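You operate a simulated robot arm through the tools that you are given. There is no shell and no other tool. Be economical: measure what you need, move in short steps, check, and stop when the job is done.

You run a simulated two-armed robot. Do the job below in one go: nothing can be reset, and whatever is moved stays where it is left.

## Task
Pick up the scoop from the top of the low bench with one hand, pass it to the other hand and put it on the top of the hopper bench.

Only the result counts: the job must be done as asked and must still hold three seconds after the hand-in. Knocking over, shifting, dropping, spilling or breaking anything else fails it.

## Robot
Two 7-joint arms with two-finger parallel grippers on one trunk, on a base that drives. Base frame: it is fixed to the floor where the robot stands at the start and does not move with it; the origin is under the middle of the robot, x ahead of it, y to its left, z up; the surface under the hand at the start is at about z = 680. Lengths are in mm, angles in rad, forces in N, time in s.
The left shoulder is at the start at [20, 138, 1385], the right one opposite. Places, roughly: top of the hopper bench [-3900, -1800, 900]. Payload 1.57 kg a hand.
The TCP of each hand is the grasp point between the finger pads, 30 mm short of the fingertips. In the tool frame z runs along the fingers and y along their closing line. Largest opening 80 mm; finger width 17, thickness 12; the body of the gripper, 40 by 82 mm, starts 80 mm behind the TCP.
Orientation is that of the tool frame in the base frame, as [roll, pitch, yaw] about the fixed x, y, z axes, in that order (R = Rz(yaw) Ry(pitch) Rx(roll)). With the fingers straight down and closing along the base's y, the tool's x points along the base's -x, its y along +y and its z along -z.

## Interface
- The arms move only by the tool send_rows. It takes "left_series", "right_series" or both (then of equal length, played together; a hand with none holds still); each is a list of rows, each a list of 7 numbers: the closure, from 0 (fully open) to 1 (shut), then the shift along the tool's x, y, z in mm, then the turn, a rotation vector about the tool's x, y, z in degrees. In form: [[jaw, tx, ty, tz, wx, wy, wz], ...]. A call has 1 to 8 rows; each row shifts and turns the commanded pose from where the row before left it, along the tool's axes as they then stand. Rows are played at 5 a second. More than 50 mm and 0.15 rad between two rows, or a gripper value outside its range, and nothing of the call is played. Where a pose cannot be reached the arm comes as near as it can. A force on the tool above 40 N (or 10 N above the force at the start of the call, whichever is more), or a blocked arm, ends the call early, and 0.2 s more pass. The fingers move at their own pace (about 45 mm/s each) and stop on an object; they squeeze with about 42 N. The grip force told is the motor's: it shows also when the fingers shut on nothing. Time passes only in rows, and 0.2 s behind the last, so rows that do not move let the fingers close. It gives the time, the measured TCP pose, the force on the tool (base axes), the opening and the grip force at its end, in the units of the frame above (readings bear some noise), with the torque about the TCP (base axes, N m) and any sound that the robot's microphone picked up.
- Cameras (640 x 400 px; columns grow to the right, rows downward): "scene" is now at [161.9, -14.6, 1229.6]; the picture's right is [-0.22, -0.98, 0.00], its down [-0.87, 0.19, -0.46] and it looks along [0.45, -0.10, -0.89] (base axes); focal length 294 px, centre (320, 200). "left" rides on the left gripper at [72, 7, -122] in its tool frame; the picture's right is [-0.09, 1.00, 0.00], its down [-0.84, -0.08, -0.54] and it looks along [-0.54, -0.05, 0.84] (tool axes); focal length 238 px, centre (320, 200). "right" rides on the right gripper at [72, -7, -122] in its tool frame; the picture's right is [0.09, 1.00, 0.00], its down [-0.84, 0.08, -0.54] and it looks along [-0.54, 0.05, 0.84] (tool axes); focal length 238 px, centre (320, 200). There is no depth. A picture from a camera that has moved, and an enlarged one, comes with that camera's place and axes in the base frame and with its lens.
- get_image(camera): a new picture of that camera. The clock stands still meanwhile.
- slide_trunk(by): slides the trunk up (or, below 0, down) by that many mm; the arms and the scene camera ride with it, the base frame stays. It gives what a move gives, with no picture.
- roll_base(legs): drives the robot by 1 to 6 legs, each [ahead, left, turn to the left] in mm, mm and rad, along the robot's own axes; the way and the turn of a leg run together, so that a leg with both is an arc; at most 1500 mm and 3.142 rad a leg. The arms and the cameras ride along, it lands a little off, and it stops where it bumps. It gives what a move gives.
- turn_head(pan, tilt): turns the head with the scene camera to pan (to the left, within 1.047 rad either way) and tilt (down, from -0.506 to 1.204), counted from straight ahead of the robot. It gives what a move gives.
- inspect(camera, box): a new picture of the part [left, top, right, bottom] of that camera's present view, enlarged. The clock stands still meanwhile.
- finish_job(): hands the job in; it is judged then, once.

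Go step by step. Nothing tells you exact positions but the pictures and the camera data: compare them with the known pose of the tool, close in by small moves and look again before you grip or let go. The budget is 120 turns and 108 pictures, counting those below and the enlarged ones. Unless the task says otherwise, let go and move clear before handing in, and close with one line.

The tools are called by a JSON object that holds its "op" and its "data". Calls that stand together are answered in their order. send_rows: Moves the arms, as the interface text tells. Its arguments: {"type":"object","properties":{"left_series":{"type":"array","items":{"type":"array","items":{"type":"number"}}},"right_series":{"type":"array","items":{"type":"array","items":{"type":"number"}}}},"required":[]} The other tools are called the same way: slide_trunk (by) slides the trunk up or down; roll_base (legs) drives the base; turn_head (pan, tilt) turns the head that bears the scene camera; get_image (camera) takes a picture; inspect (camera, box) takes an enlarged picture of a part of a camera's view; finish_job () hands the job in.

At the start:

```text
time_s: 0.0
left_ee_pos: [237.2, 41.7, 1011.4]
left_tcp_rot: [-3.141, 0.0, 3.141]
left_contact_force: [-0.5, -0.5, -0.1]
left_wrist_torque: [-0.01, -0.03, 0.0]
left_grip_width: 80.1
left_grasp_force: 0.0
right_ee_pos: [251.9, -154.0, 985.6]
right_tcp_rot: [-3.141, 0.001, -3.141]
right_contact_force: [-0.9, 0.6, 0.1]
right_wrist_torque: [0.03, -0.02, 0.01]
right_grip_width: 80.2
right_grasp_force: 0.1
trunk travel left (down, up): [-760.0, 480.0]
robot x, y, heading: [-0.8, -0.2, -0.002]
head pan, tilt: [-0.222, 1.091]
```

scene: 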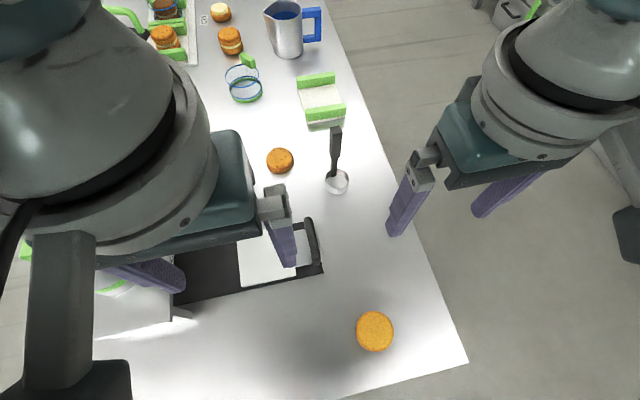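
right: 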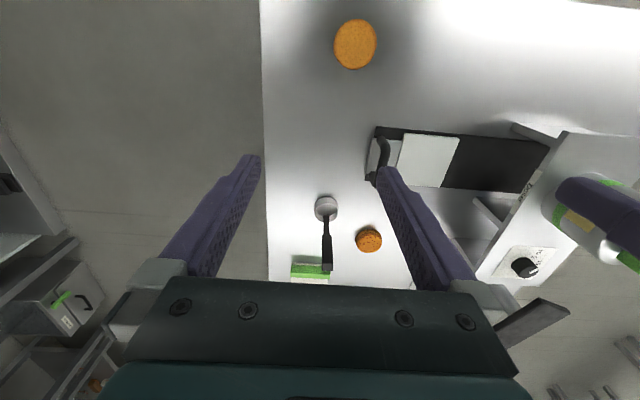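
left: 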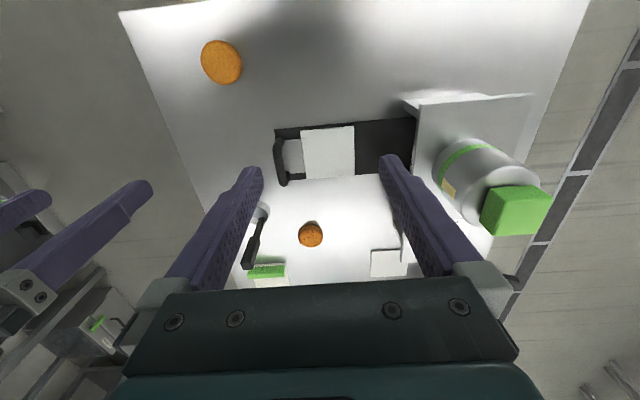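

The scoop seems to stand near [467, -121] with its handle pointing upward. I'll look closer to confirm.

{"op": "inspect", "data": {"camera": "scene", "box": [260, 80, 420, 220]}}

{"op": "inspect", "data": {"camera": "right", "box": [260, 160, 400, 290]}}

{"op": "inspect", "data": {"camera": "left", "box": [210, 180, 340, 290]}}

```text
2.86 times, centred on (340, 150) of scene
camera zoom: at [161.9, -14.6, 1229.6], right [-0.22, -0.98, 0.0], down [-0.87, 0.19, -0.46], along [0.45, -0.1, -0.89], focal length 841 px, centre (263, 343)
```

zoom: 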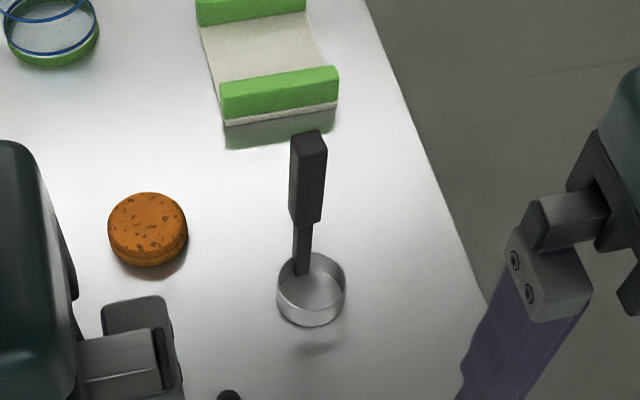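

```text
3.08 times, centred on (330, 225) of right
camera zoom: at [180.0, -160.0, 1109.1], right [-0.09, 1.0, 0.0], down [0.84, 0.08, 0.54], along [0.54, 0.05, -0.84], focal length 733 px, centre (289, 123)
```

zoom: 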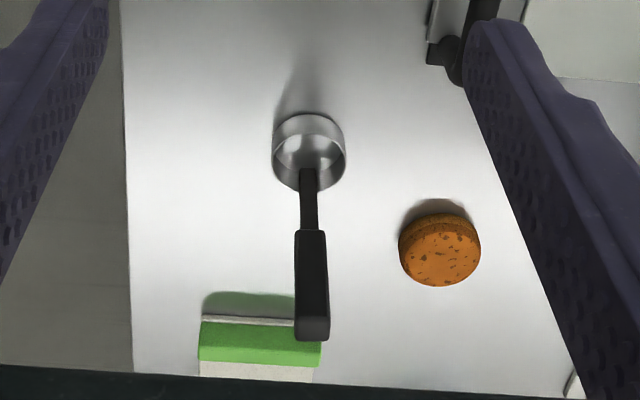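

```text
3.64 times, centred on (275, 235) of left
camera zoom: at [165.3, 49.4, 1134.5], right [0.09, 1.0, 0.0], down [0.84, -0.08, 0.54], along [0.54, -0.05, -0.84], focal length 867 px, centre (484, 73)
```

zoom: 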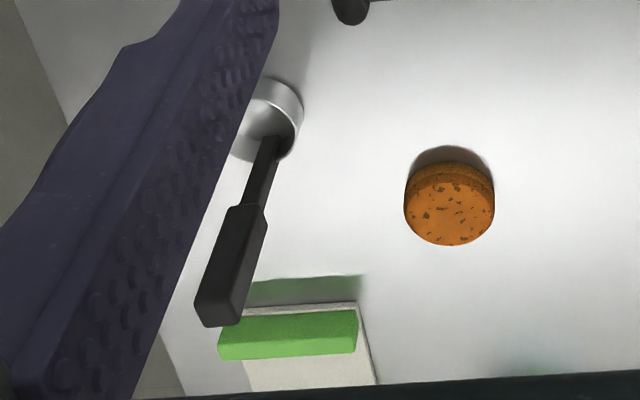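

The scoop stands upright at [467, -120], with its handle rising to about [497, -117, 827]. I'll tilt the right hand forward and raise the left, then lower the trunk for reach.

{"op": "send_rows", "data": {"right_series": [[0, 0, 0, 0, 0, -8, 0], [0, 0, 0, 0, 0, -8, 0], [0, 0, 0, 0, 0, -8, 0], [0, 0, 0, 0, 0, -8, 0], [0, 0, 0, 0, 0, -8, 0], [0, 0, 0, 0, 0, -8, 0], [0, 0, 0, 0, 0, -8, 0]], "left_series": [[0, 0, 0, -25, 0, 0, 0], [0, 0, 0, -25, 0, 0, 0], [0, 0, 0, -25, 0, 0, 0], [0, 0, 0, -25, 0, 0, 0], [0, 0, 0, -25, 0, 0, 0], [0, 0, 0, 0, 0, 0, 0], [0, 0, 0, 0, 0, 0, 0]]}}

```text
time_s: 1.1
left_ee_pos: [248.0, 33.0, 1084.0]
left_tcp_rot: [-3.111, 0.051, 3.135]
left_contact_force: [4.2, -2.8, -20.5]
left_wrist_torque: [-0.11, -0.83, 0.04]
left_grip_width: 79.9
left_grasp_force: 0.1
left hand out of reach, approached as far as the arm can: row 1, 2
right_ee_pos: [252.1, -153.0, 987.6]
right_tcp_rot: [-3.141, 0.622, -3.14]
right_contact_force: [-0.2, 0.0, -1.0]
right_wrist_torque: [0.02, -0.02, 0.01]
right_grip_width: 80.1
right_grasp_force: 0.0
trunk travel left (down, up): [-760.0, 480.0]
robot x, y, heading: [-0.4, -3.8, -0.004]
head pan, tilt: [-0.222, 1.091]
stopped in row 5 (left hand): the force on the tool passed its limit at 94 N (the readings are from after the stop); the commanded pose is now the measured one
```

The left hand jammed while rising and the right tilted halfway. I'll lower the left a little and look.

{"op": "send_rows", "data": {"right_series": [[0, 0, 0, 0, 0, 0, 0], [0, 0, 0, 0, 0, -8, 0], [0, 0, 0, 0, 0, -8, 0], [0, 0, 0, 0, 0, -8, 0]], "left_series": [[0, 0, 0, 25, 0, 0, 0], [0, 0, 0, 15, 0, 0, 0], [0, 0, 0, 0, 0, 0, 0], [0, 0, 0, 0, 0, 0, 0]]}}

{"op": "turn_head", "data": {"pan": 0, "tilt": 0.7}}

{"op": "get_image", "data": {"camera": "scene"}}

{"op": "get_image", "data": {"camera": "right"}}

```text
time_s: 2.1
left_ee_pos: [248.8, 32.5, 1046.4]
left_tcp_rot: [-3.111, 0.052, 3.134]
left_contact_force: [-0.1, 0.5, 0.0]
left_wrist_torque: [0.04, -0.02, 0.01]
left_grip_width: 80.0
left_grasp_force: 0.1
right_ee_pos: [251.1, -154.1, 985.6]
right_tcp_rot: [-3.139, 1.042, -3.14]
right_contact_force: [0.7, 1.1, 0.7]
right_wrist_torque: [-0.03, 0.03, 0.0]
right_grip_width: 80.0
right_grasp_force: 0.0
trunk travel left (down, up): [-760.0, 480.0]
robot x, y, heading: [2.2, 0.0, 0.003]
head pan, tilt: [-0.222, 1.091]
```

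```text
time_s: 3.0
left_ee_pos: [249.3, 32.4, 1045.8]
left_tcp_rot: [-3.108, 0.051, 3.132]
left_contact_force: [-0.2, 1.2, -0.8]
left_wrist_torque: [0.03, 0.02, 0.02]
left_grip_width: 79.9
left_grasp_force: 0.1
right_ee_pos: [251.7, -154.4, 985.8]
right_tcp_rot: [-3.139, 1.041, 3.141]
right_contact_force: [0.0, -0.8, -0.9]
right_wrist_torque: [-0.02, 0.0, -0.03]
right_grip_width: 80.2
right_grasp_force: 0.1
trunk travel left (down, up): [-760.0, 480.0]
robot x, y, heading: [-0.7, 0.3, 0.003]
head pan, tilt: [0.0, 0.7]
```

```text
101 pictures are left
camera scene: at [184.7, -0.7, 1259.0], right [0.0, -1.0, 0.0], down [-0.64, 0.0, -0.76], along [0.76, 0.0, -0.64], focal length 294 px, centre (320, 200)
```

scene: 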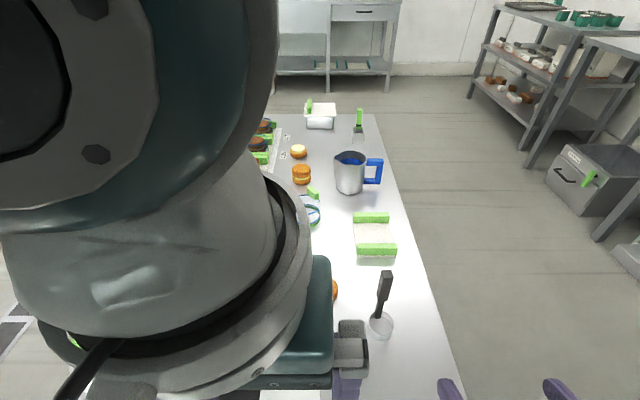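

```text
100 pictures are left
camera right: at [110.4, -159.9, 986.8], right [-0.05, 1.0, -0.08], down [-0.04, 0.08, 1.0], along [1.0, 0.05, 0.04], focal length 238 px, centre (320, 200)
```

right: 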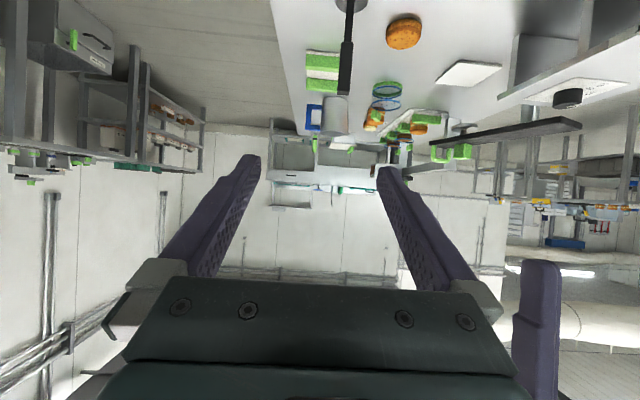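

I want to see what stands on the bench's left side before lowering the trunk, so I'll look left.

{"op": "get_image", "data": {"camera": "left"}}

{"op": "turn_head", "data": {"pan": 0.9, "tilt": 0.9}}

{"op": "get_image", "data": {"camera": "scene"}}

```text
99 pictures are left
camera left: at [170.1, 43.9, 1165.9], right [0.1, 0.99, -0.03], down [0.81, -0.07, 0.59], along [0.58, -0.08, -0.81], focal length 238 px, centre (320, 200)
```

left: 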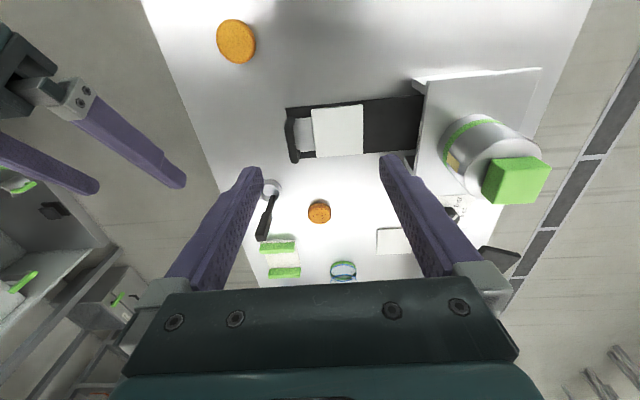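

```text
time_s: 4.2
left_ee_pos: [249.5, 34.5, 1045.2]
left_tcp_rot: [-3.116, 0.051, 3.14]
left_contact_force: [0.1, 0.9, 0.2]
left_wrist_torque: [0.01, -0.01, 0.0]
left_grip_width: 79.9
left_grasp_force: 0.0
right_ee_pos: [251.8, -153.9, 986.9]
right_tcp_rot: [-3.14, 1.041, 3.141]
right_contact_force: [0.5, -0.5, 0.3]
right_wrist_torque: [0.02, 0.01, -0.01]
right_grip_width: 80.2
right_grasp_force: 0.1
trunk travel left (down, up): [-760.0, 480.0]
robot x, y, heading: [2.2, -0.3, -0.005]
head pan, tilt: [0.901, 0.901]
```

```text
98 pictures are left
camera scene: at [151.9, 55.0, 1244.0], right [0.73, -0.68, 0.0], down [-0.53, -0.57, -0.63], along [0.43, 0.46, -0.78], focal length 294 px, centre (320, 200)
```

scene: 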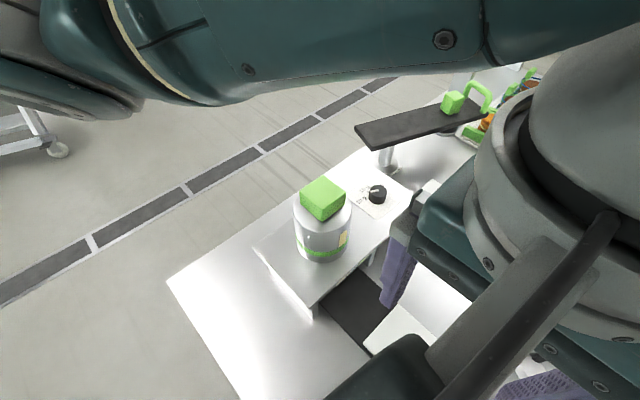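

A jar with its lid at z≈940 stands on the left, so lowering the trunk here is risky. The scoop is only about 125 mm from the bench's right edge (y≈-245), so I'll come at it from that side and check that the floor there is free.

{"op": "turn_head", "data": {"pan": -1.0, "tilt": 0.5}}

{"op": "get_image", "data": {"camera": "scene"}}

```text
time_s: 6.1
left_ee_pos: [247.8, 32.3, 1046.7]
left_tcp_rot: [-3.111, 0.052, 3.134]
left_contact_force: [-0.3, 0.4, 0.6]
left_wrist_torque: [-0.03, -0.01, 0.02]
left_grip_width: 80.1
left_grasp_force: 0.0
right_ee_pos: [253.0, -153.3, 986.7]
right_tcp_rot: [-3.139, 1.041, -3.142]
right_contact_force: [-0.6, 0.3, -0.2]
right_wrist_torque: [-0.02, -0.01, 0.03]
right_grip_width: 79.8
right_grasp_force: 0.2
trunk travel left (down, up): [-760.0, 480.0]
robot x, y, heading: [0.6, -2.1, 0.002]
head pan, tilt: [-1.0, 0.499]
```

```text
97 pictures are left
camera scene: at [148.9, -77.2, 1276.8], right [-0.84, -0.54, 0.0], down [-0.26, 0.4, -0.88], along [0.47, -0.74, -0.48], focal length 294 px, centre (320, 200)
```

scene: 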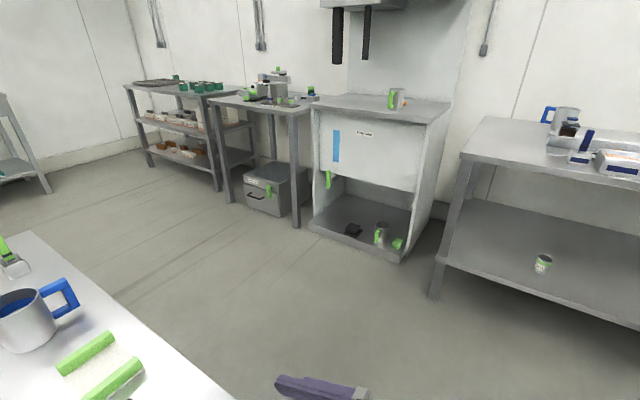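

The floor on the right is free to about y=-1400. I'll back off, strafe right, go forward and turn left to face the bench's right side.

{"op": "roll_base", "data": {"legs": [[-300, 0, 0], [0, -800, 0], [800, 0, 0], [0, 0, 1.571]]}}

{"op": "turn_head", "data": {"pan": 0, "tilt": 0.8}}

{"op": "get_image", "data": {"camera": "scene"}}

```text
time_s: 19.7
left_ee_pos: [471.1, -552.8, 1046.3]
left_tcp_rot: [-3.111, 0.05, -1.599]
left_contact_force: [1.0, 0.2, 0.0]
left_wrist_torque: [0.01, -0.02, -0.02]
left_grip_width: 79.9
left_grasp_force: 0.0
right_ee_pos: [658.2, -551.5, 985.7]
right_tcp_rot: [-3.139, 1.042, -1.59]
right_contact_force: [0.1, 0.1, -0.3]
right_wrist_torque: [0.05, -0.01, -0.01]
right_grip_width: 80.1
right_grasp_force: 0.1
trunk travel left (down, up): [-760.0, 480.0]
robot x, y, heading: [498.4, -803.8, 1.552]
head pan, tilt: [-1.0, 0.499]
```

```text
time_s: 20.9
left_ee_pos: [470.8, -553.0, 1045.9]
left_tcp_rot: [-3.109, 0.05, -1.601]
left_contact_force: [-0.2, -0.1, 0.4]
left_wrist_torque: [0.0, 0.0, -0.01]
left_grip_width: 79.9
left_grasp_force: 0.0
right_ee_pos: [656.6, -552.0, 986.2]
right_tcp_rot: [-3.139, 1.042, -1.589]
right_contact_force: [-0.3, -0.3, 0.2]
right_wrist_torque: [-0.02, 0.0, 0.02]
right_grip_width: 80.0
right_grasp_force: 0.2
trunk travel left (down, up): [-760.0, 480.0]
robot x, y, heading: [500.6, -803.6, 1.549]
head pan, tilt: [0.0, 0.799]
```

```text
96 pictures are left
camera scene: at [501.8, -621.5, 1250.9], right [1.0, -0.02, 0.0], down [-0.01, -0.72, -0.7], along [0.01, 0.7, -0.72], focal length 294 px, centre (320, 200)
```

scene: 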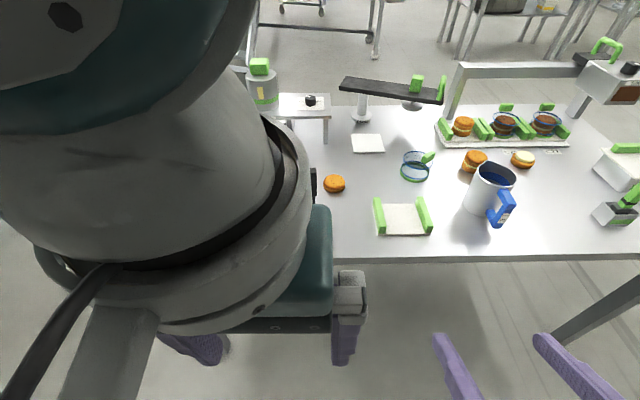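

I'll shift left 100 mm and drive up to the bench, so that the scoop ends up ahead and slightly to my right.

{"op": "roll_base", "data": {"legs": [[0, 100, 0.02], [430, 0, 0]]}}

{"op": "turn_head", "data": {"pan": -0.2, "tilt": 1.0}}

{"op": "get_image", "data": {"camera": "scene"}}

{"op": "get_image", "data": {"camera": "right"}}

{"op": "get_image", "data": {"camera": "left"}}

```text
time_s: 24.3
left_ee_pos: [366.8, -124.5, 1046.2]
left_tcp_rot: [-3.11, 0.048, -1.582]
left_contact_force: [0.6, 0.3, -0.4]
left_wrist_torque: [0.0, -0.02, 0.01]
left_grip_width: 79.9
left_grasp_force: 0.1
right_ee_pos: [552.3, -121.5, 985.3]
right_tcp_rot: [-3.14, 1.04, -1.575]
right_contact_force: [0.4, 0.0, -0.1]
right_wrist_torque: [0.0, -0.03, -0.01]
right_grip_width: 80.2
right_grasp_force: 0.2
trunk travel left (down, up): [-760.0, 480.0]
robot x, y, heading: [401.8, -374.6, 1.563]
head pan, tilt: [0.0, 0.799]
```

```text
time_s: 25.0
left_ee_pos: [365.3, -123.9, 1045.8]
left_tcp_rot: [-3.11, 0.048, -1.581]
left_contact_force: [0.4, -0.1, -0.5]
left_wrist_torque: [0.0, 0.0, 0.02]
left_grip_width: 80.0
left_grasp_force: 0.1
right_ee_pos: [552.8, -120.8, 986.6]
right_tcp_rot: [-3.14, 1.043, -1.574]
right_contact_force: [0.8, 0.1, -0.5]
right_wrist_torque: [0.0, 0.03, -0.01]
right_grip_width: 80.0
right_grasp_force: 0.1
trunk travel left (down, up): [-760.0, 480.0]
robot x, y, heading: [398.5, -369.4, 1.568]
head pan, tilt: [-0.201, 1.0]
```

```text
95 pictures are left
camera scene: at [411.7, -204.6, 1236.1], right [0.98, -0.19, 0.0], down [-0.16, -0.82, -0.55], along [0.1, 0.54, -0.84], focal length 294 px, centre (320, 200)
```

scene: 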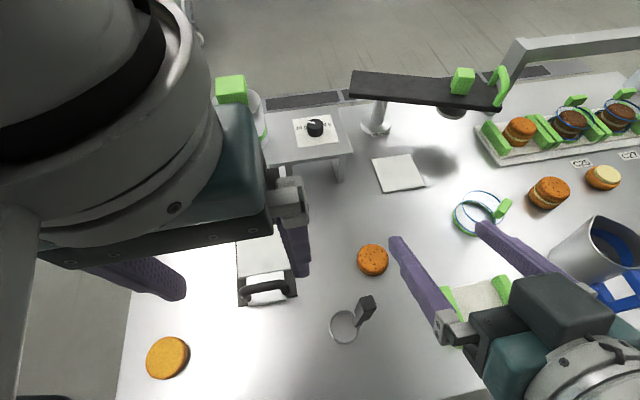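

```text
94 pictures are left
camera right: at [558.4, -262.5, 986.7], right [-1.0, -0.04, -0.08], down [-0.08, -0.04, 1.0], along [-0.05, 1.0, 0.04], focal length 238 px, centre (320, 200)
```

right: 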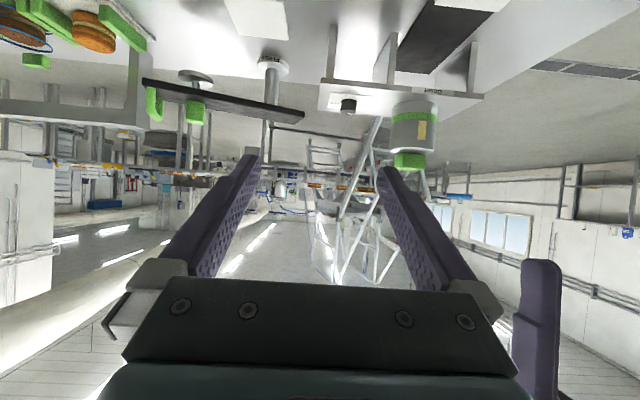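

```text
93 pictures are left
camera left: at [354.2, -201.4, 1165.6], right [-0.99, 0.1, -0.03], down [0.07, 0.81, 0.58], along [0.08, 0.58, -0.81], focal length 238 px, centre (320, 200)
```

left: 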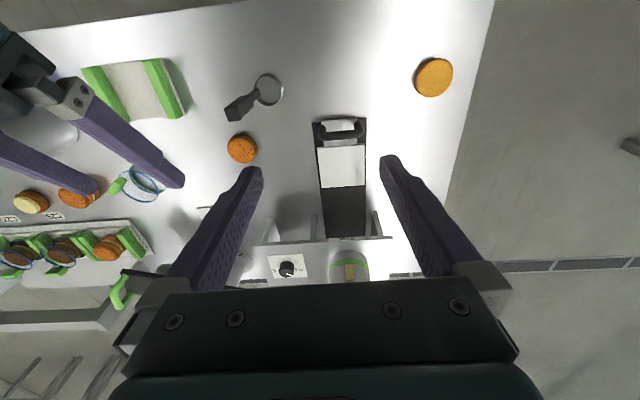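

Scoop is visible from both the scene and left cameras. I'll zoom in on both to triangulate the handle.

{"op": "inspect", "data": {"camera": "scene", "box": [310, 270, 410, 360]}}

{"op": "inspect", "data": {"camera": "left", "box": [210, 60, 300, 140]}}

```text
4.44 times, centred on (360, 315) of scene
camera zoom: at [411.7, -204.6, 1236.1], right [0.98, -0.19, 0.0], down [-0.16, -0.82, -0.55], along [0.1, 0.54, -0.84], focal length 1309 px, centre (142, -311)
```

zoom: 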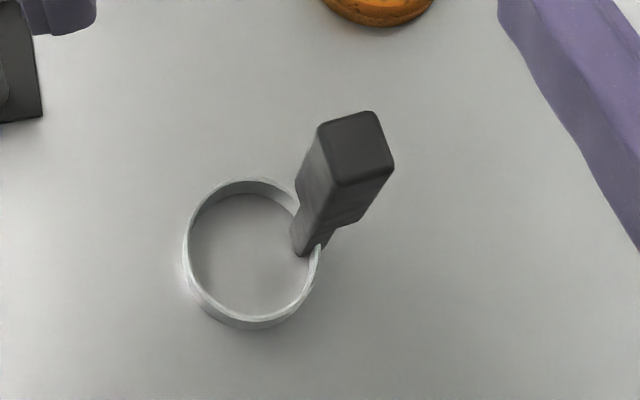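

```text
5.00 times, centred on (255, 100) of left
camera zoom: at [354.2, -201.4, 1165.6], right [-0.99, 0.1, -0.03], down [0.07, 0.81, 0.58], along [0.08, 0.58, -0.81], focal length 1192 px, centre (645, 700)
```

zoom: 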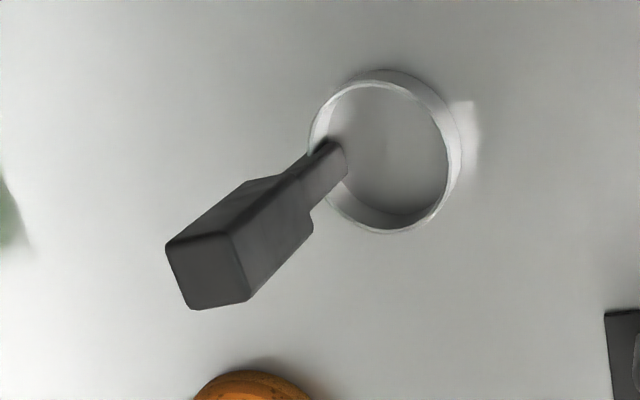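

The handle's top is at about [493, -117, 829]. It is about 17 mm square, and the grip part runs from z≈759 to 829. I'll back up 90 mm for arm room and lower the trunk 100 mm.

{"op": "roll_base", "data": {"legs": [[-90, 0, 0]]}}

{"op": "slide_trunk", "data": {"by": -100}}

```text
time_s: 26.1
left_ee_pos: [366.2, -212.4, 1046.1]
left_tcp_rot: [-3.11, 0.05, -1.579]
left_contact_force: [0.2, -0.9, -0.4]
left_wrist_torque: [0.01, 0.0, 0.0]
left_grip_width: 79.9
left_grasp_force: 0.1
right_ee_pos: [550.9, -209.2, 985.4]
right_tcp_rot: [-3.141, 1.04, -1.573]
right_contact_force: [-0.1, 0.2, 0.4]
right_wrist_torque: [0.03, 0.02, -0.01]
right_grip_width: 80.2
right_grasp_force: 0.1
trunk travel left (down, up): [-760.0, 480.0]
robot x, y, heading: [395.1, -460.9, 1.57]
head pan, tilt: [-0.201, 1.0]
```

```text
time_s: 27.5
left_ee_pos: [365.9, -213.2, 946.6]
left_tcp_rot: [-3.11, 0.052, -1.578]
left_contact_force: [0.7, 0.1, 0.0]
left_wrist_torque: [0.0, -0.01, 0.01]
left_grip_width: 80.1
left_grasp_force: 0.1
right_ee_pos: [551.8, -210.2, 887.2]
right_tcp_rot: [-3.139, 1.045, -1.573]
right_contact_force: [0.2, 0.2, -0.2]
right_wrist_torque: [0.02, -0.01, -0.05]
right_grip_width: 80.5
right_grasp_force: 0.0
trunk travel left (down, up): [-660.0, 580.0]
robot x, y, heading: [398.7, -463.8, 1.569]
head pan, tilt: [-0.201, 1.0]
```

Now I'll move the right hand to the pre-grasp point, about 90 mm back from the handle along the tool axis.

{"op": "send_rows", "data": {"right_series": [[0, 13.2, 14.6, 11.9, 0, 0, 0], [0, 13.2, 14.6, 11.9, 0, 0, 0], [0, 13.2, 14.6, 11.9, 0, 0, 0], [0, 13.2, 14.6, 11.9, 0, 0, 0], [0, 0, 0, 0, 0, 0, 0]]}}

{"op": "get_image", "data": {"camera": "right"}}

{"op": "get_image", "data": {"camera": "scene"}}

```text
time_s: 28.4
left_ee_pos: [364.8, -213.8, 946.3]
left_tcp_rot: [-3.112, 0.05, -1.58]
left_contact_force: [-0.2, 0.2, 0.2]
left_wrist_torque: [-0.01, 0.0, -0.01]
left_grip_width: 80.1
left_grasp_force: 0.0
right_ee_pos: [539.6, -210.9, 813.2]
right_tcp_rot: [-2.895, 1.011, -1.265]
right_contact_force: [-0.4, -0.8, -0.2]
right_wrist_torque: [-0.02, -0.03, 0.02]
right_grip_width: 79.8
right_grasp_force: 0.0
trunk travel left (down, up): [-660.0, 580.0]
robot x, y, heading: [400.2, -464.8, 1.569]
head pan, tilt: [-0.201, 1.0]
stopped in row 4 (right hand): the arm was blocked; the commanded pose is now the measured one
```

```text
90 pictures are left
camera right: at [560.4, -350.4, 816.9], right [-0.97, -0.14, -0.21], down [-0.2, -0.05, 0.98], along [-0.15, 0.99, 0.02], focal length 238 px, centre (320, 200)
```

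right: 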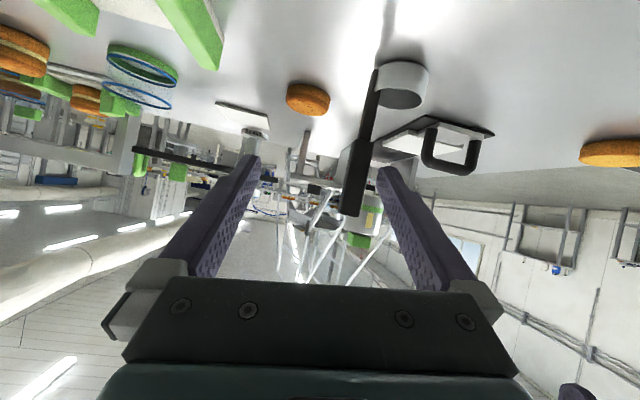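

```text
89 pictures are left
camera scene: at [411.9, -294.2, 1135.7], right [0.98, -0.19, 0.0], down [-0.16, -0.83, -0.54], along [0.11, 0.53, -0.84], focal length 294 px, centre (320, 200)
```

scene: 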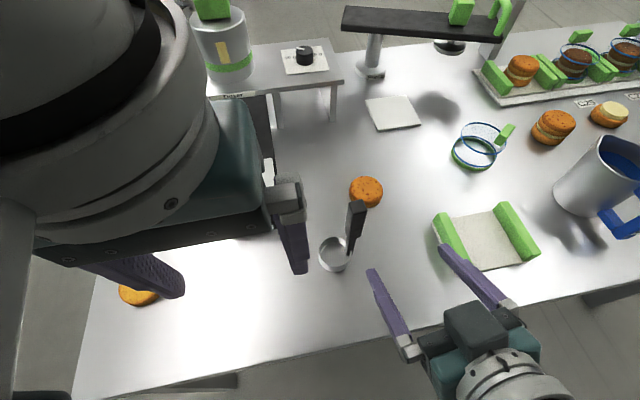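

The arm was blocked near the torso. I'll back off 80 mm and shift left 50 mm, then bring the right hand to a cleaner 45° forward tilt.

{"op": "roll_base", "data": {"legs": [[-80, 50, 0]]}}

{"op": "send_rows", "data": {"right_series": [[0, 0, 0, 0, -0.1, 4.7, 3.1], [0, 0, 0, 0, -0.1, 4.7, 3.1], [0, 0, 0, 0, -0.1, 4.7, 3.1], [0, 0, 0, 0, 0, 0, 0]]}}

```text
time_s: 29.5
left_ee_pos: [316.0, -292.4, 947.0]
left_tcp_rot: [-3.111, 0.049, -1.58]
left_contact_force: [-0.9, -0.5, -0.6]
left_wrist_torque: [0.02, 0.0, 0.0]
left_grip_width: 79.9
left_grasp_force: 0.1
right_ee_pos: [489.1, -291.4, 812.1]
right_tcp_rot: [-2.901, 1.009, -1.266]
right_contact_force: [1.7, -0.1, -0.1]
right_wrist_torque: [-0.02, -0.03, -0.03]
right_grip_width: 80.2
right_grasp_force: 0.2
trunk travel left (down, up): [-660.0, 580.0]
robot x, y, heading: [346.2, -541.9, 1.563]
head pan, tilt: [-0.201, 1.0]
```

```text
time_s: 30.5
left_ee_pos: [315.7, -291.8, 946.7]
left_tcp_rot: [-3.112, 0.05, -1.58]
left_contact_force: [0.0, -0.3, 0.1]
left_wrist_torque: [0.06, 0.01, 0.01]
left_grip_width: 79.9
left_grasp_force: 0.1
right_ee_pos: [488.4, -290.8, 813.6]
right_tcp_rot: [3.135, 0.781, -1.572]
right_contact_force: [0.1, 0.0, 0.8]
right_wrist_torque: [-0.01, 0.0, 0.0]
right_grip_width: 80.0
right_grasp_force: 0.0
trunk travel left (down, up): [-660.0, 580.0]
robot x, y, heading: [348.4, -538.8, 1.568]
head pan, tilt: [-0.201, 1.0]
```

Orientation is good now. I'll move to about 75 mm short of the handle and check.

{"op": "send_rows", "data": {"right_series": [[0, -22.8, -1.1, 20, 0, 0, 0], [0, -22.8, -1.1, 20, 0, 0, 0], [0, -22.8, -1.1, 20, 0, 0, 0], [0, -22.8, -1.1, 20, 0, 0, 0], [0, 0, 0, 0, 0, 0, 0]]}}

{"op": "get_image", "data": {"camera": "right"}}

{"op": "get_image", "data": {"camera": "scene"}}

```text
time_s: 31.7
left_ee_pos: [315.6, -292.2, 946.4]
left_tcp_rot: [-3.112, 0.05, -1.58]
left_contact_force: [-0.4, 0.1, -0.1]
left_wrist_torque: [-0.03, 0.01, 0.0]
left_grip_width: 79.9
left_grasp_force: 0.1
right_ee_pos: [494.3, -169.4, 819.9]
right_tcp_rot: [3.137, 0.782, -1.57]
right_contact_force: [0.4, 0.0, 0.2]
right_wrist_torque: [-0.03, -0.01, 0.02]
right_grip_width: 80.0
right_grasp_force: 0.1
trunk travel left (down, up): [-660.0, 580.0]
robot x, y, heading: [349.7, -540.5, 1.572]
head pan, tilt: [-0.201, 1.0]
```

```text
88 pictures are left
camera right: at [501.0, -305.5, 857.2], right [-1.0, -0.07, -0.06], down [-0.07, 0.21, 0.97], along [-0.05, 0.97, -0.22], focal length 238 px, centre (320, 200)
```

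right: 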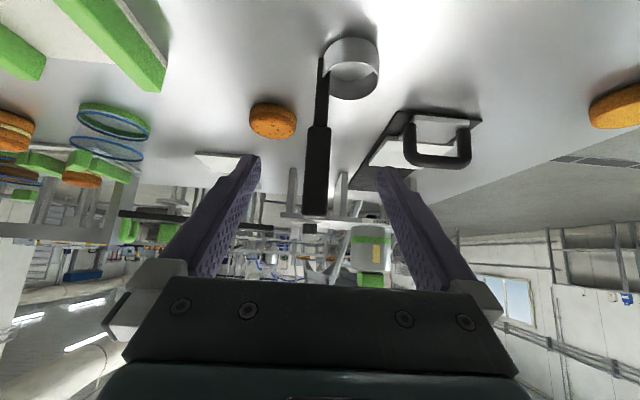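

```text
87 pictures are left
camera scene: at [362.1, -373.9, 1135.7], right [0.98, -0.2, 0.0], down [-0.17, -0.83, -0.54], along [0.11, 0.53, -0.84], focal length 294 px, centre (320, 200)
```

scene: 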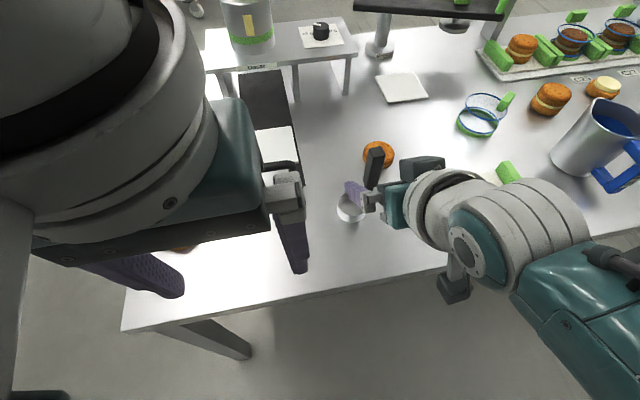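

The handle is centred between the fingers. I'll advance 75 mm along the tool axis.

{"op": "send_rows", "data": {"right_series": [[0, 0, 0, 25, 0, 0, 0], [0, 0, 0, 25, 0, 0, 0], [0, 0, 0, 23, 0, 0, 0], [0, 0, 0, 0, 0, 0, 0]]}}

{"op": "get_image", "data": {"camera": "right"}}

{"op": "inspect", "data": {"camera": "scene", "box": [320, 120, 440, 230]}}

```text
time_s: 32.7
left_ee_pos: [316.8, -292.7, 946.3]
left_tcp_rot: [-3.112, 0.051, -1.579]
left_contact_force: [0.5, -0.3, -0.4]
left_wrist_torque: [-0.01, -0.01, 0.02]
left_grip_width: 80.2
left_grasp_force: 0.0
right_ee_pos: [491.8, -117.6, 769.2]
right_tcp_rot: [3.135, 0.784, -1.572]
right_contact_force: [-0.5, -0.3, -0.8]
right_wrist_torque: [0.0, 0.02, 0.0]
right_grip_width: 79.9
right_grasp_force: 0.1
trunk travel left (down, up): [-660.0, 580.0]
robot x, y, heading: [348.7, -542.3, 1.57]
head pan, tilt: [-0.201, 1.0]
```

```text
86 pictures are left
camera right: at [499.7, -254.1, 805.3], right [-1.0, -0.07, -0.06], down [-0.07, 0.21, 0.97], along [-0.05, 0.98, -0.21], focal length 238 px, centre (320, 200)
```

right: 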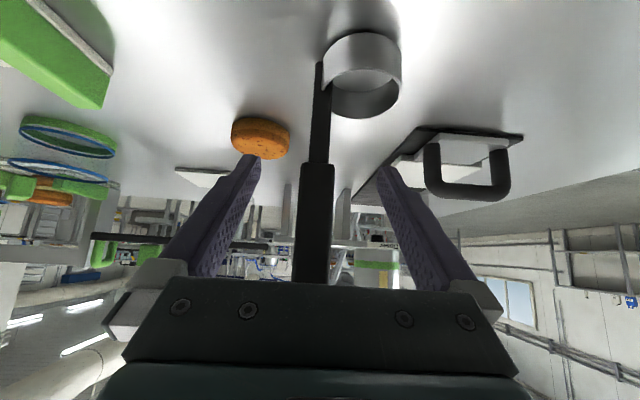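

```text
3.64 times, centred on (380, 175) of scene
camera zoom: at [362.1, -373.9, 1135.6], right [0.98, -0.2, 0.0], down [-0.17, -0.83, -0.54], along [0.11, 0.53, -0.84], focal length 1071 px, centre (102, 291)
```

zoom: 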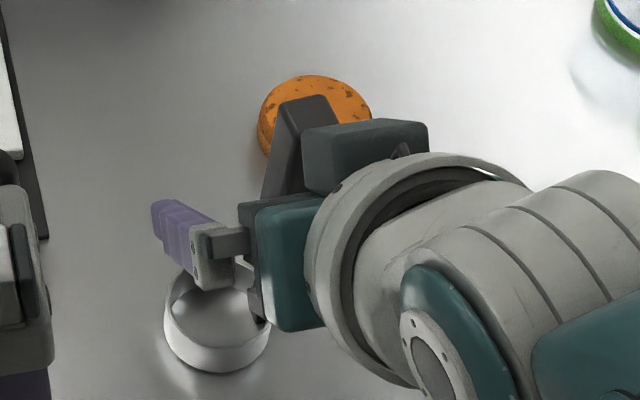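

Handle is centred between the pads at z≈769. Closing the right gripper.

{"op": "send_rows", "data": {"right_series": [[0.5, 0, 0, 0, 0, 0, 0], [1, 0, 0, 0, 0, 0, 0], [1, 0, 0, 0, 0, 0, 0], [1, 0, 0, 0, 0, 0, 0], [1, 0, 0, 0, 0, 0, 0], [1, 0, 0, 0, 0, 0, 0]]}}

{"op": "get_image", "data": {"camera": "right"}}

```text
time_s: 34.1
left_ee_pos: [315.7, -292.1, 945.9]
left_tcp_rot: [-3.113, 0.05, -1.58]
left_contact_force: [0.2, 0.7, -0.2]
left_wrist_torque: [0.03, 0.01, 0.03]
left_grip_width: 79.9
left_grasp_force: 0.0
right_ee_pos: [492.4, -117.3, 769.2]
right_tcp_rot: [3.138, 0.782, -1.57]
right_contact_force: [1.1, -0.1, 0.1]
right_wrist_torque: [0.01, 0.01, -0.02]
right_grip_width: 19.7
right_grasp_force: 33.8
trunk travel left (down, up): [-660.0, 580.0]
robot x, y, heading: [350.7, -541.3, 1.573]
head pan, tilt: [-0.201, 1.0]
```

```text
84 pictures are left
camera right: at [500.1, -254.6, 805.2], right [-1.0, -0.07, -0.06], down [-0.07, 0.21, 0.97], along [-0.05, 0.97, -0.22], focal length 238 px, centre (320, 200)
```

right: 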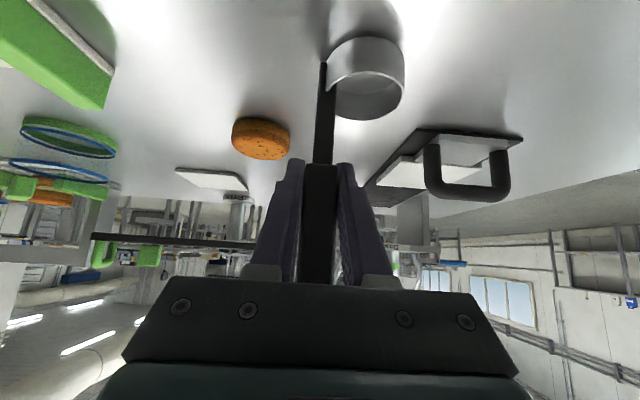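

Gripped, opening 19.7 mm. Lifting straight up 80 mm.

{"op": "send_rows", "data": {"right_series": [[1, -7, 0, -7, 0, 0, 0], [1, -14.1, 0, -14.1, 0, 0, 0], [1, -14.1, 0, -14.1, 0, 0, 0], [1, -14.1, 0, -14.1, 0, 0, 0], [1, -7, 0, -7, 0, 0, 0], [1, 0, 0, 0, 0, 0, 0]]}}

{"op": "get_image", "data": {"camera": "right"}}

```text
time_s: 35.5
left_ee_pos: [316.8, -292.8, 946.5]
left_tcp_rot: [-3.113, 0.05, -1.579]
left_contact_force: [0.4, -0.3, -0.2]
left_wrist_torque: [0.03, 0.02, -0.03]
left_grip_width: 79.9
left_grasp_force: 0.2
right_ee_pos: [493.2, -118.3, 849.5]
right_tcp_rot: [3.138, 0.779, -1.57]
right_contact_force: [-1.5, -0.6, -1.4]
right_wrist_torque: [-0.02, -0.04, 0.0]
right_grip_width: 19.5
right_grasp_force: 33.8
trunk travel left (down, up): [-660.0, 580.0]
robot x, y, heading: [350.7, -541.1, 1.564]
head pan, tilt: [-0.201, 1.0]
```

```text
83 pictures are left
camera right: at [500.0, -254.7, 885.6], right [-1.0, -0.07, -0.06], down [-0.07, 0.21, 0.97], along [-0.05, 0.97, -0.22], focal length 238 px, centre (320, 200)
```

right: 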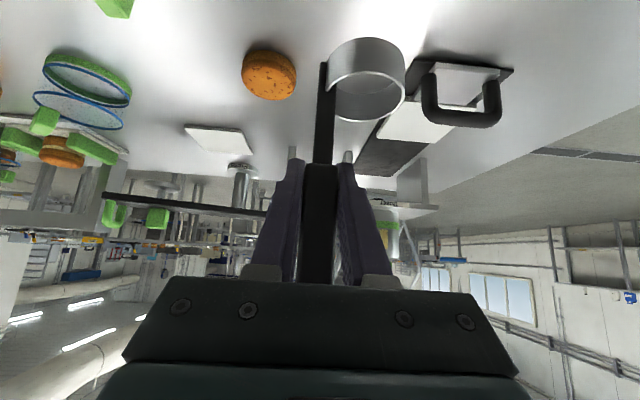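

The scoop is firmly held and lifted. I'll back away from the bench for the hand-over in free space.

{"op": "roll_base", "data": {"legs": [[-400, 0, 0]]}}

{"op": "get_image", "data": {"camera": "left"}}

{"op": "get_image", "data": {"camera": "scene"}}

```text
time_s: 38.0
left_ee_pos: [314.0, -693.2, 945.8]
left_tcp_rot: [-3.111, 0.052, -1.582]
left_contact_force: [0.1, -0.4, -0.8]
left_wrist_torque: [-0.06, 0.01, -0.01]
left_grip_width: 79.9
left_grasp_force: 0.1
right_ee_pos: [493.0, -517.3, 847.9]
right_tcp_rot: [3.135, 0.783, -1.574]
right_contact_force: [0.3, 0.3, -2.0]
right_wrist_torque: [0.0, -0.04, 0.01]
right_grip_width: 19.4
right_grasp_force: 33.5
trunk travel left (down, up): [-660.0, 580.0]
robot x, y, heading: [346.6, -939.2, 1.566]
head pan, tilt: [-0.201, 1.0]
```

```text
82 pictures are left
camera left: at [303.2, -770.3, 1065.7], right [-0.99, 0.1, -0.03], down [0.07, 0.81, 0.59], along [0.08, 0.58, -0.81], focal length 238 px, centre (320, 200)
```

left: 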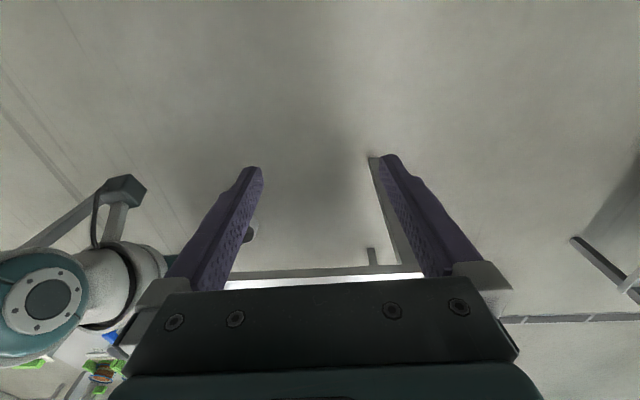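

```text
81 pictures are left
camera scene: at [361.2, -774.4, 1135.6], right [0.98, -0.2, 0.0], down [-0.17, -0.83, -0.54], along [0.11, 0.53, -0.84], focal length 294 px, centre (320, 200)
```

scene: 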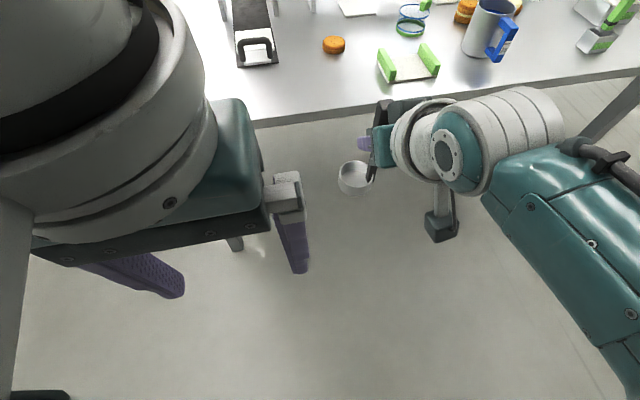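

Clear of the bench now. I'll bring the scoop inward and lower with the right hand, while straightening the left hand and tilting it slightly backward for clearance.

{"op": "send_rows", "data": {"right_series": [[1, 14.5, 24, 3.2, 0, 0, 0], [1, 14.5, 24, 3.2, 0, 0, 0], [1, 14.5, 24, 3.2, 0, 0, 0], [1, 14.5, 24, 3.2, 0, 0, 0], [1, 0, 0, 0, 0, 0, 0]], "left_series": [[0, 0, 0, -4, -0.45, 2.2, 0], [0, 0, 0, -4, -0.45, 2.2, 0], [0, 0, 0, -4, -0.45, 2.2, 0], [0, 0, 0, -4, -0.45, 2.2, 0], [0, 0, 0, 0, 0, 0, 0]]}}

{"op": "get_image", "data": {"camera": "scene"}}

{"op": "get_image", "data": {"camera": "left"}}

```text
time_s: 39.4
left_ee_pos: [314.4, -692.3, 962.7]
left_tcp_rot: [3.14, -0.105, -1.586]
left_contact_force: [-0.3, 0.5, 0.7]
left_wrist_torque: [0.01, 0.02, 0.0]
left_grip_width: 80.2
left_grasp_force: 0.1
right_ee_pos: [461.2, -548.5, 784.9]
right_tcp_rot: [-2.974, 0.778, -1.464]
right_contact_force: [1.2, -0.9, -0.4]
right_wrist_torque: [0.0, -0.04, 0.01]
right_grip_width: 19.7
right_grasp_force: 34.0
trunk travel left (down, up): [-660.0, 580.0]
robot x, y, heading: [349.9, -940.4, 1.567]
head pan, tilt: [-0.201, 1.0]
stopped in row 5 (right hand): the arm was blocked; the commanded pose is now the measured one
```

```text
80 pictures are left
camera scene: at [361.8, -774.3, 1135.7], right [0.98, -0.2, 0.0], down [-0.17, -0.82, -0.54], along [0.11, 0.53, -0.84], focal length 294 px, centre (320, 200)
```

scene: 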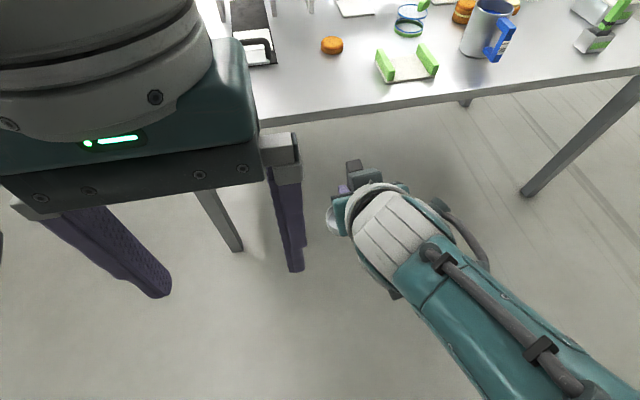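

```text
79 pictures are left
camera left: at [306.9, -750.8, 1092.5], right [-0.99, 0.1, -0.01], down [0.09, 0.89, 0.45], along [0.05, 0.45, -0.89], focal length 238 px, centre (320, 200)
```

left: 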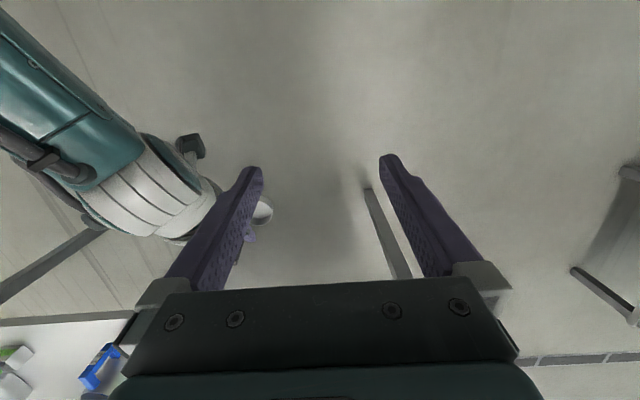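

The right arm is near its limit inward, so the hand-over will be further to the right, with the left reaching across. I'm moving the right hand back and re-levelling it.

{"op": "send_rows", "data": {"right_series": [[1, -5.5, -14.1, -17, 0, 0, 0], [1, -5.5, -14.1, -17, 0, 0, 0], [1, 0, 0, 0, -2.65, 0, 2.2], [1, 0, 0, 0, -2.65, 0, 2.2], [1, 0, 0, 0, 0, 0, 0]]}}

```text
time_s: 40.6
left_ee_pos: [314.6, -691.2, 961.7]
left_tcp_rot: [3.139, -0.106, -1.582]
left_contact_force: [0.2, 0.6, 0.1]
left_wrist_torque: [-0.01, -0.03, 0.01]
left_grip_width: 79.9
left_grasp_force: 0.1
right_ee_pos: [477.7, -566.6, 820.5]
right_tcp_rot: [3.12, 0.785, -1.583]
right_contact_force: [1.6, 0.2, -2.2]
right_wrist_torque: [0.0, -0.04, 0.01]
right_grip_width: 19.6
right_grasp_force: 33.2
trunk travel left (down, up): [-660.0, 580.0]
robot x, y, heading: [344.2, -941.9, 1.566]
head pan, tilt: [-0.201, 1.0]
```

The right hand now holds at about [480, -566, 820], with the handle's top at about 880. Now I'll bring the left hand forward and then across, above the handle.

{"op": "send_rows", "data": {"left_series": [[0, -41.8, 0, -4.4, 0, 0, 0], [0, -41.8, 0, -4.4, 0, 0, 0], [0, -41.8, 0, -4.4, 0, 0, 0], [0, 0, -33, 0, 0, 0, 0], [0, 0, -33, 0, 0, 0, 0], [0, 0, -33, 0, 0, 0, 0], [0, 0, 0, 0, 0, 0, 0]]}}

{"op": "get_image", "data": {"camera": "scene"}}

{"op": "get_image", "data": {"camera": "left"}}

```text
time_s: 42.2
left_ee_pos: [394.7, -573.6, 963.9]
left_tcp_rot: [-3.142, -0.103, -1.586]
left_contact_force: [0.5, -0.6, 0.8]
left_wrist_torque: [-0.01, 0.02, -0.01]
left_grip_width: 79.9
left_grasp_force: 0.2
left hand out of reach, approached as far as the arm can: row 6
right_ee_pos: [478.4, -565.3, 820.5]
right_tcp_rot: [3.121, 0.784, -1.583]
right_contact_force: [0.3, 0.2, -2.5]
right_wrist_torque: [-0.02, -0.04, 0.01]
right_grip_width: 19.7
right_grasp_force: 32.8
trunk travel left (down, up): [-660.0, 580.0]
robot x, y, heading: [346.5, -938.9, 1.562]
head pan, tilt: [-0.201, 1.0]
```

```text
78 pictures are left
camera scene: at [361.6, -774.3, 1135.7], right [0.98, -0.2, 0.0], down [-0.17, -0.82, -0.54], along [0.11, 0.53, -0.84], focal length 294 px, centre (320, 200)
```

scene: 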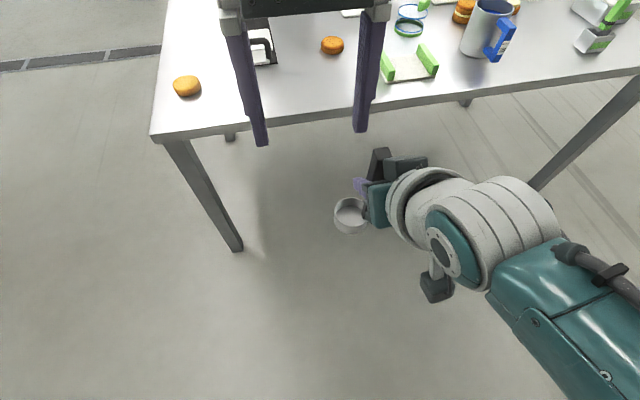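

```text
77 pictures are left
camera left: at [387.1, -631.6, 1094.7], right [-0.99, 0.11, -0.01], down [0.09, 0.89, 0.45], along [0.05, 0.45, -0.89], focal length 238 px, centre (320, 200)
```

left: 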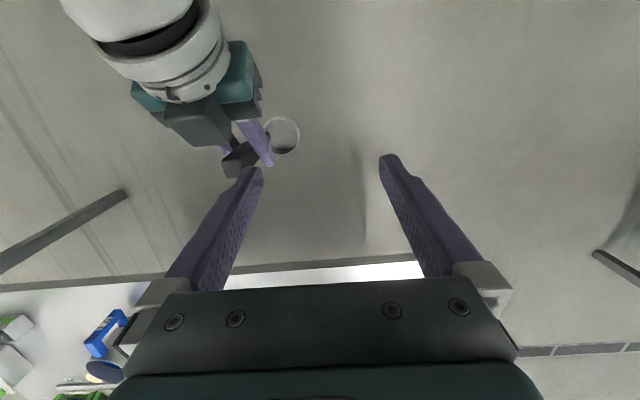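

The left arm is limited this high. I'll lower both hands together by 90 mm, where tool-down reach is larger, then continue across.

{"op": "send_rows", "data": {"right_series": [[1, 15.9, 0, 15.9, 0, 0, 0], [1, 15.9, 0, 15.9, 0, 0, 0], [1, 15.9, 0, 15.9, 0, 0, 0], [1, 15.9, 0, 15.9, 0, 0, 0], [1, 0, 0, 0, 0, 0, 0]], "left_series": [[0, 0, 0, 20, 0, 0, 0], [0, 0, 0, 20, 0, 0, 0], [0, 0, 0, 20, 0, 0, 0], [0, 0, 0, 20, 0, 0, 0], [0, 0, 0, 0, 0, 0, 0]]}}

{"op": "send_rows", "data": {"left_series": [[0, 0, -20, 0, 0, 0, 0], [0, 0, -20, 0, 0, 0, 0], [0, 0, -20, 0, 0, 0, 0], [0, 0, 0, 0, 0, 0, 0]]}}

```text
time_s: 43.6
left_ee_pos: [353.9, -552.1, 907.0]
left_tcp_rot: [3.13, -0.045, -1.516]
left_contact_force: [-0.2, 0.2, 0.2]
left_wrist_torque: [0.02, -0.02, -0.01]
left_grip_width: 79.8
left_grasp_force: 0.1
left hand out of reach, approached as far as the arm can: row 2, 3, 4
right_ee_pos: [475.8, -565.3, 731.7]
right_tcp_rot: [3.123, 0.788, -1.58]
right_contact_force: [-0.3, 0.4, -1.4]
right_wrist_torque: [-0.01, -0.02, 0.03]
right_grip_width: 19.5
right_grasp_force: 33.7
trunk travel left (down, up): [-660.0, 580.0]
robot x, y, heading: [343.4, -937.8, 1.567]
head pan, tilt: [-0.201, 1.0]
stopped in row 5 (left hand): the arm was blocked; the commanded pose is now the measured one
```

```text
time_s: 44.6
left_ee_pos: [362.6, -558.0, 907.0]
left_tcp_rot: [3.122, -0.04, -1.51]
left_contact_force: [0.1, -0.3, -0.4]
left_wrist_torque: [0.02, 0.01, -0.02]
left_grip_width: 80.2
left_grasp_force: 0.1
left hand out of reach, approached as far as the arm can: row 1, 2, 3
right_ee_pos: [476.8, -564.6, 731.2]
right_tcp_rot: [3.123, 0.787, -1.58]
right_contact_force: [0.2, 0.4, -1.1]
right_wrist_torque: [0.02, -0.04, -0.01]
right_grip_width: 19.4
right_grasp_force: 33.4
trunk travel left (down, up): [-660.0, 580.0]
robot x, y, heading: [346.0, -943.5, 1.567]
head pan, tilt: [-0.201, 1.0]
```

The limits are clear now: the left reaches about 400 mm from its shoulder, and the right needs its wrist outward. I'll retract the left, and turn the right hand 30° so it points left-forward, which is its natural direction for an inner hand-over.

{"op": "send_rows", "data": {"left_series": [[0, 21.5, 24, -12, 0, 0, 0], [0, 21.5, 24, -12, 0, 0, 0], [0, 21.5, 24, -12, 0, 0, 0], [0, 21.5, 24, -12, 0, 0, 0], [0, 0, 0, 0, 0, 0, 0]], "right_series": [[1, 0, 0, 0, -5.3, 0, -5.3], [1, 0, 0, 0, -5.3, 0, -5.3], [1, 0, 0, 0, -5.3, 0, -5.3], [1, 0, 0, 0, -5.3, 0, -5.3], [1, 0, 0, 0, 0, 0, 0]]}}

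```text
time_s: 45.8
left_ee_pos: [278.9, -655.9, 957.3]
left_tcp_rot: [3.127, -0.058, -1.523]
left_contact_force: [0.0, 1.2, -0.1]
left_wrist_torque: [-0.01, 0.02, -0.02]
left_grip_width: 80.0
left_grasp_force: 0.1
right_ee_pos: [471.2, -568.6, 733.7]
right_tcp_rot: [3.126, 0.792, -1.054]
right_contact_force: [-0.1, -0.3, -1.9]
right_wrist_torque: [0.02, -0.01, 0.0]
right_grip_width: 19.5
right_grasp_force: 33.6
right hand out of reach, approached as far as the arm can: row 4
trunk travel left (down, up): [-660.0, 580.0]
robot x, y, heading: [346.7, -941.4, 1.566]
head pan, tilt: [-0.201, 1.0]
```

The right rotated fine. Now I'll move it inward and up to the meeting point near [385, -610, 880].

{"op": "send_rows", "data": {"right_series": [[1, -22.1, 19.3, -20, 0, 0, 0], [1, -22.1, 19.3, -20, 0, 0, 0], [1, -22.1, 19.3, -20, 0, 0, 0], [1, -22.1, 19.3, -20, 0, 0, 0], [1, -22.1, 19.3, -20, 0, 0, 0], [1, 0, 0, 0, 0, 0, 0]]}}

{"op": "get_image", "data": {"camera": "scene"}}

{"op": "get_image", "data": {"camera": "left"}}

```text
time_s: 47.2
left_ee_pos: [279.0, -655.3, 956.9]
left_tcp_rot: [3.128, -0.053, -1.526]
left_contact_force: [0.1, -0.1, -0.1]
left_wrist_torque: [-0.02, 0.01, -0.04]
left_grip_width: 80.3
left_grasp_force: 0.0
right_ee_pos: [384.3, -611.7, 884.8]
right_tcp_rot: [3.127, 0.791, -1.054]
right_contact_force: [0.3, -0.1, -1.3]
right_wrist_torque: [-0.02, -0.04, -0.03]
right_grip_width: 19.6
right_grasp_force: 33.9
trunk travel left (down, up): [-660.0, 580.0]
robot x, y, heading: [351.0, -936.8, 1.568]
head pan, tilt: [-0.201, 1.0]
```

```text
76 pictures are left
camera scene: at [361.6, -774.3, 1135.7], right [0.98, -0.2, 0.0], down [-0.17, -0.82, -0.54], along [0.11, 0.53, -0.84], focal length 294 px, centre (320, 200)
```

scene: 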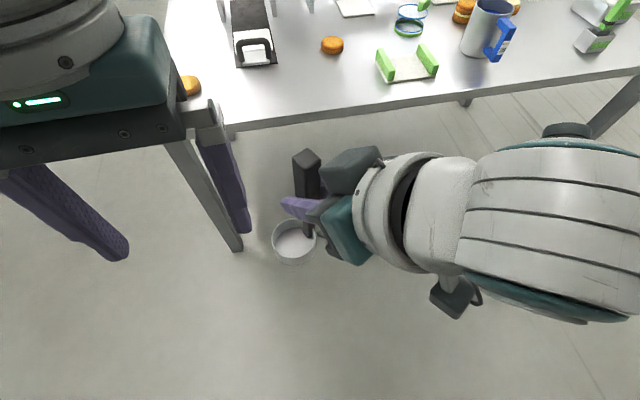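

```text
75 pictures are left
camera left: at [276.7, -720.6, 1084.4], right [-1.0, 0.05, 0.01], down [0.05, 0.87, 0.49], along [0.02, 0.49, -0.87], focal length 238 px, centre (320, 200)
```

left: 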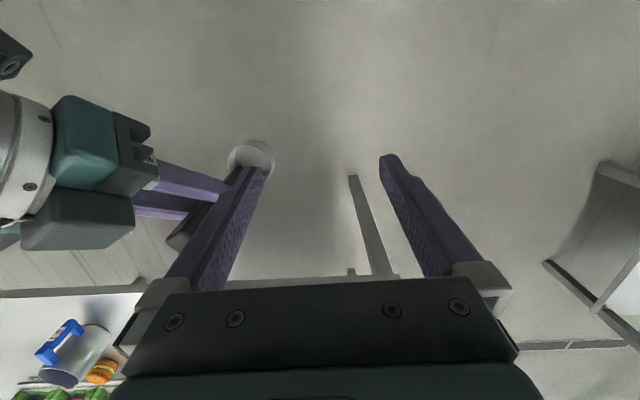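

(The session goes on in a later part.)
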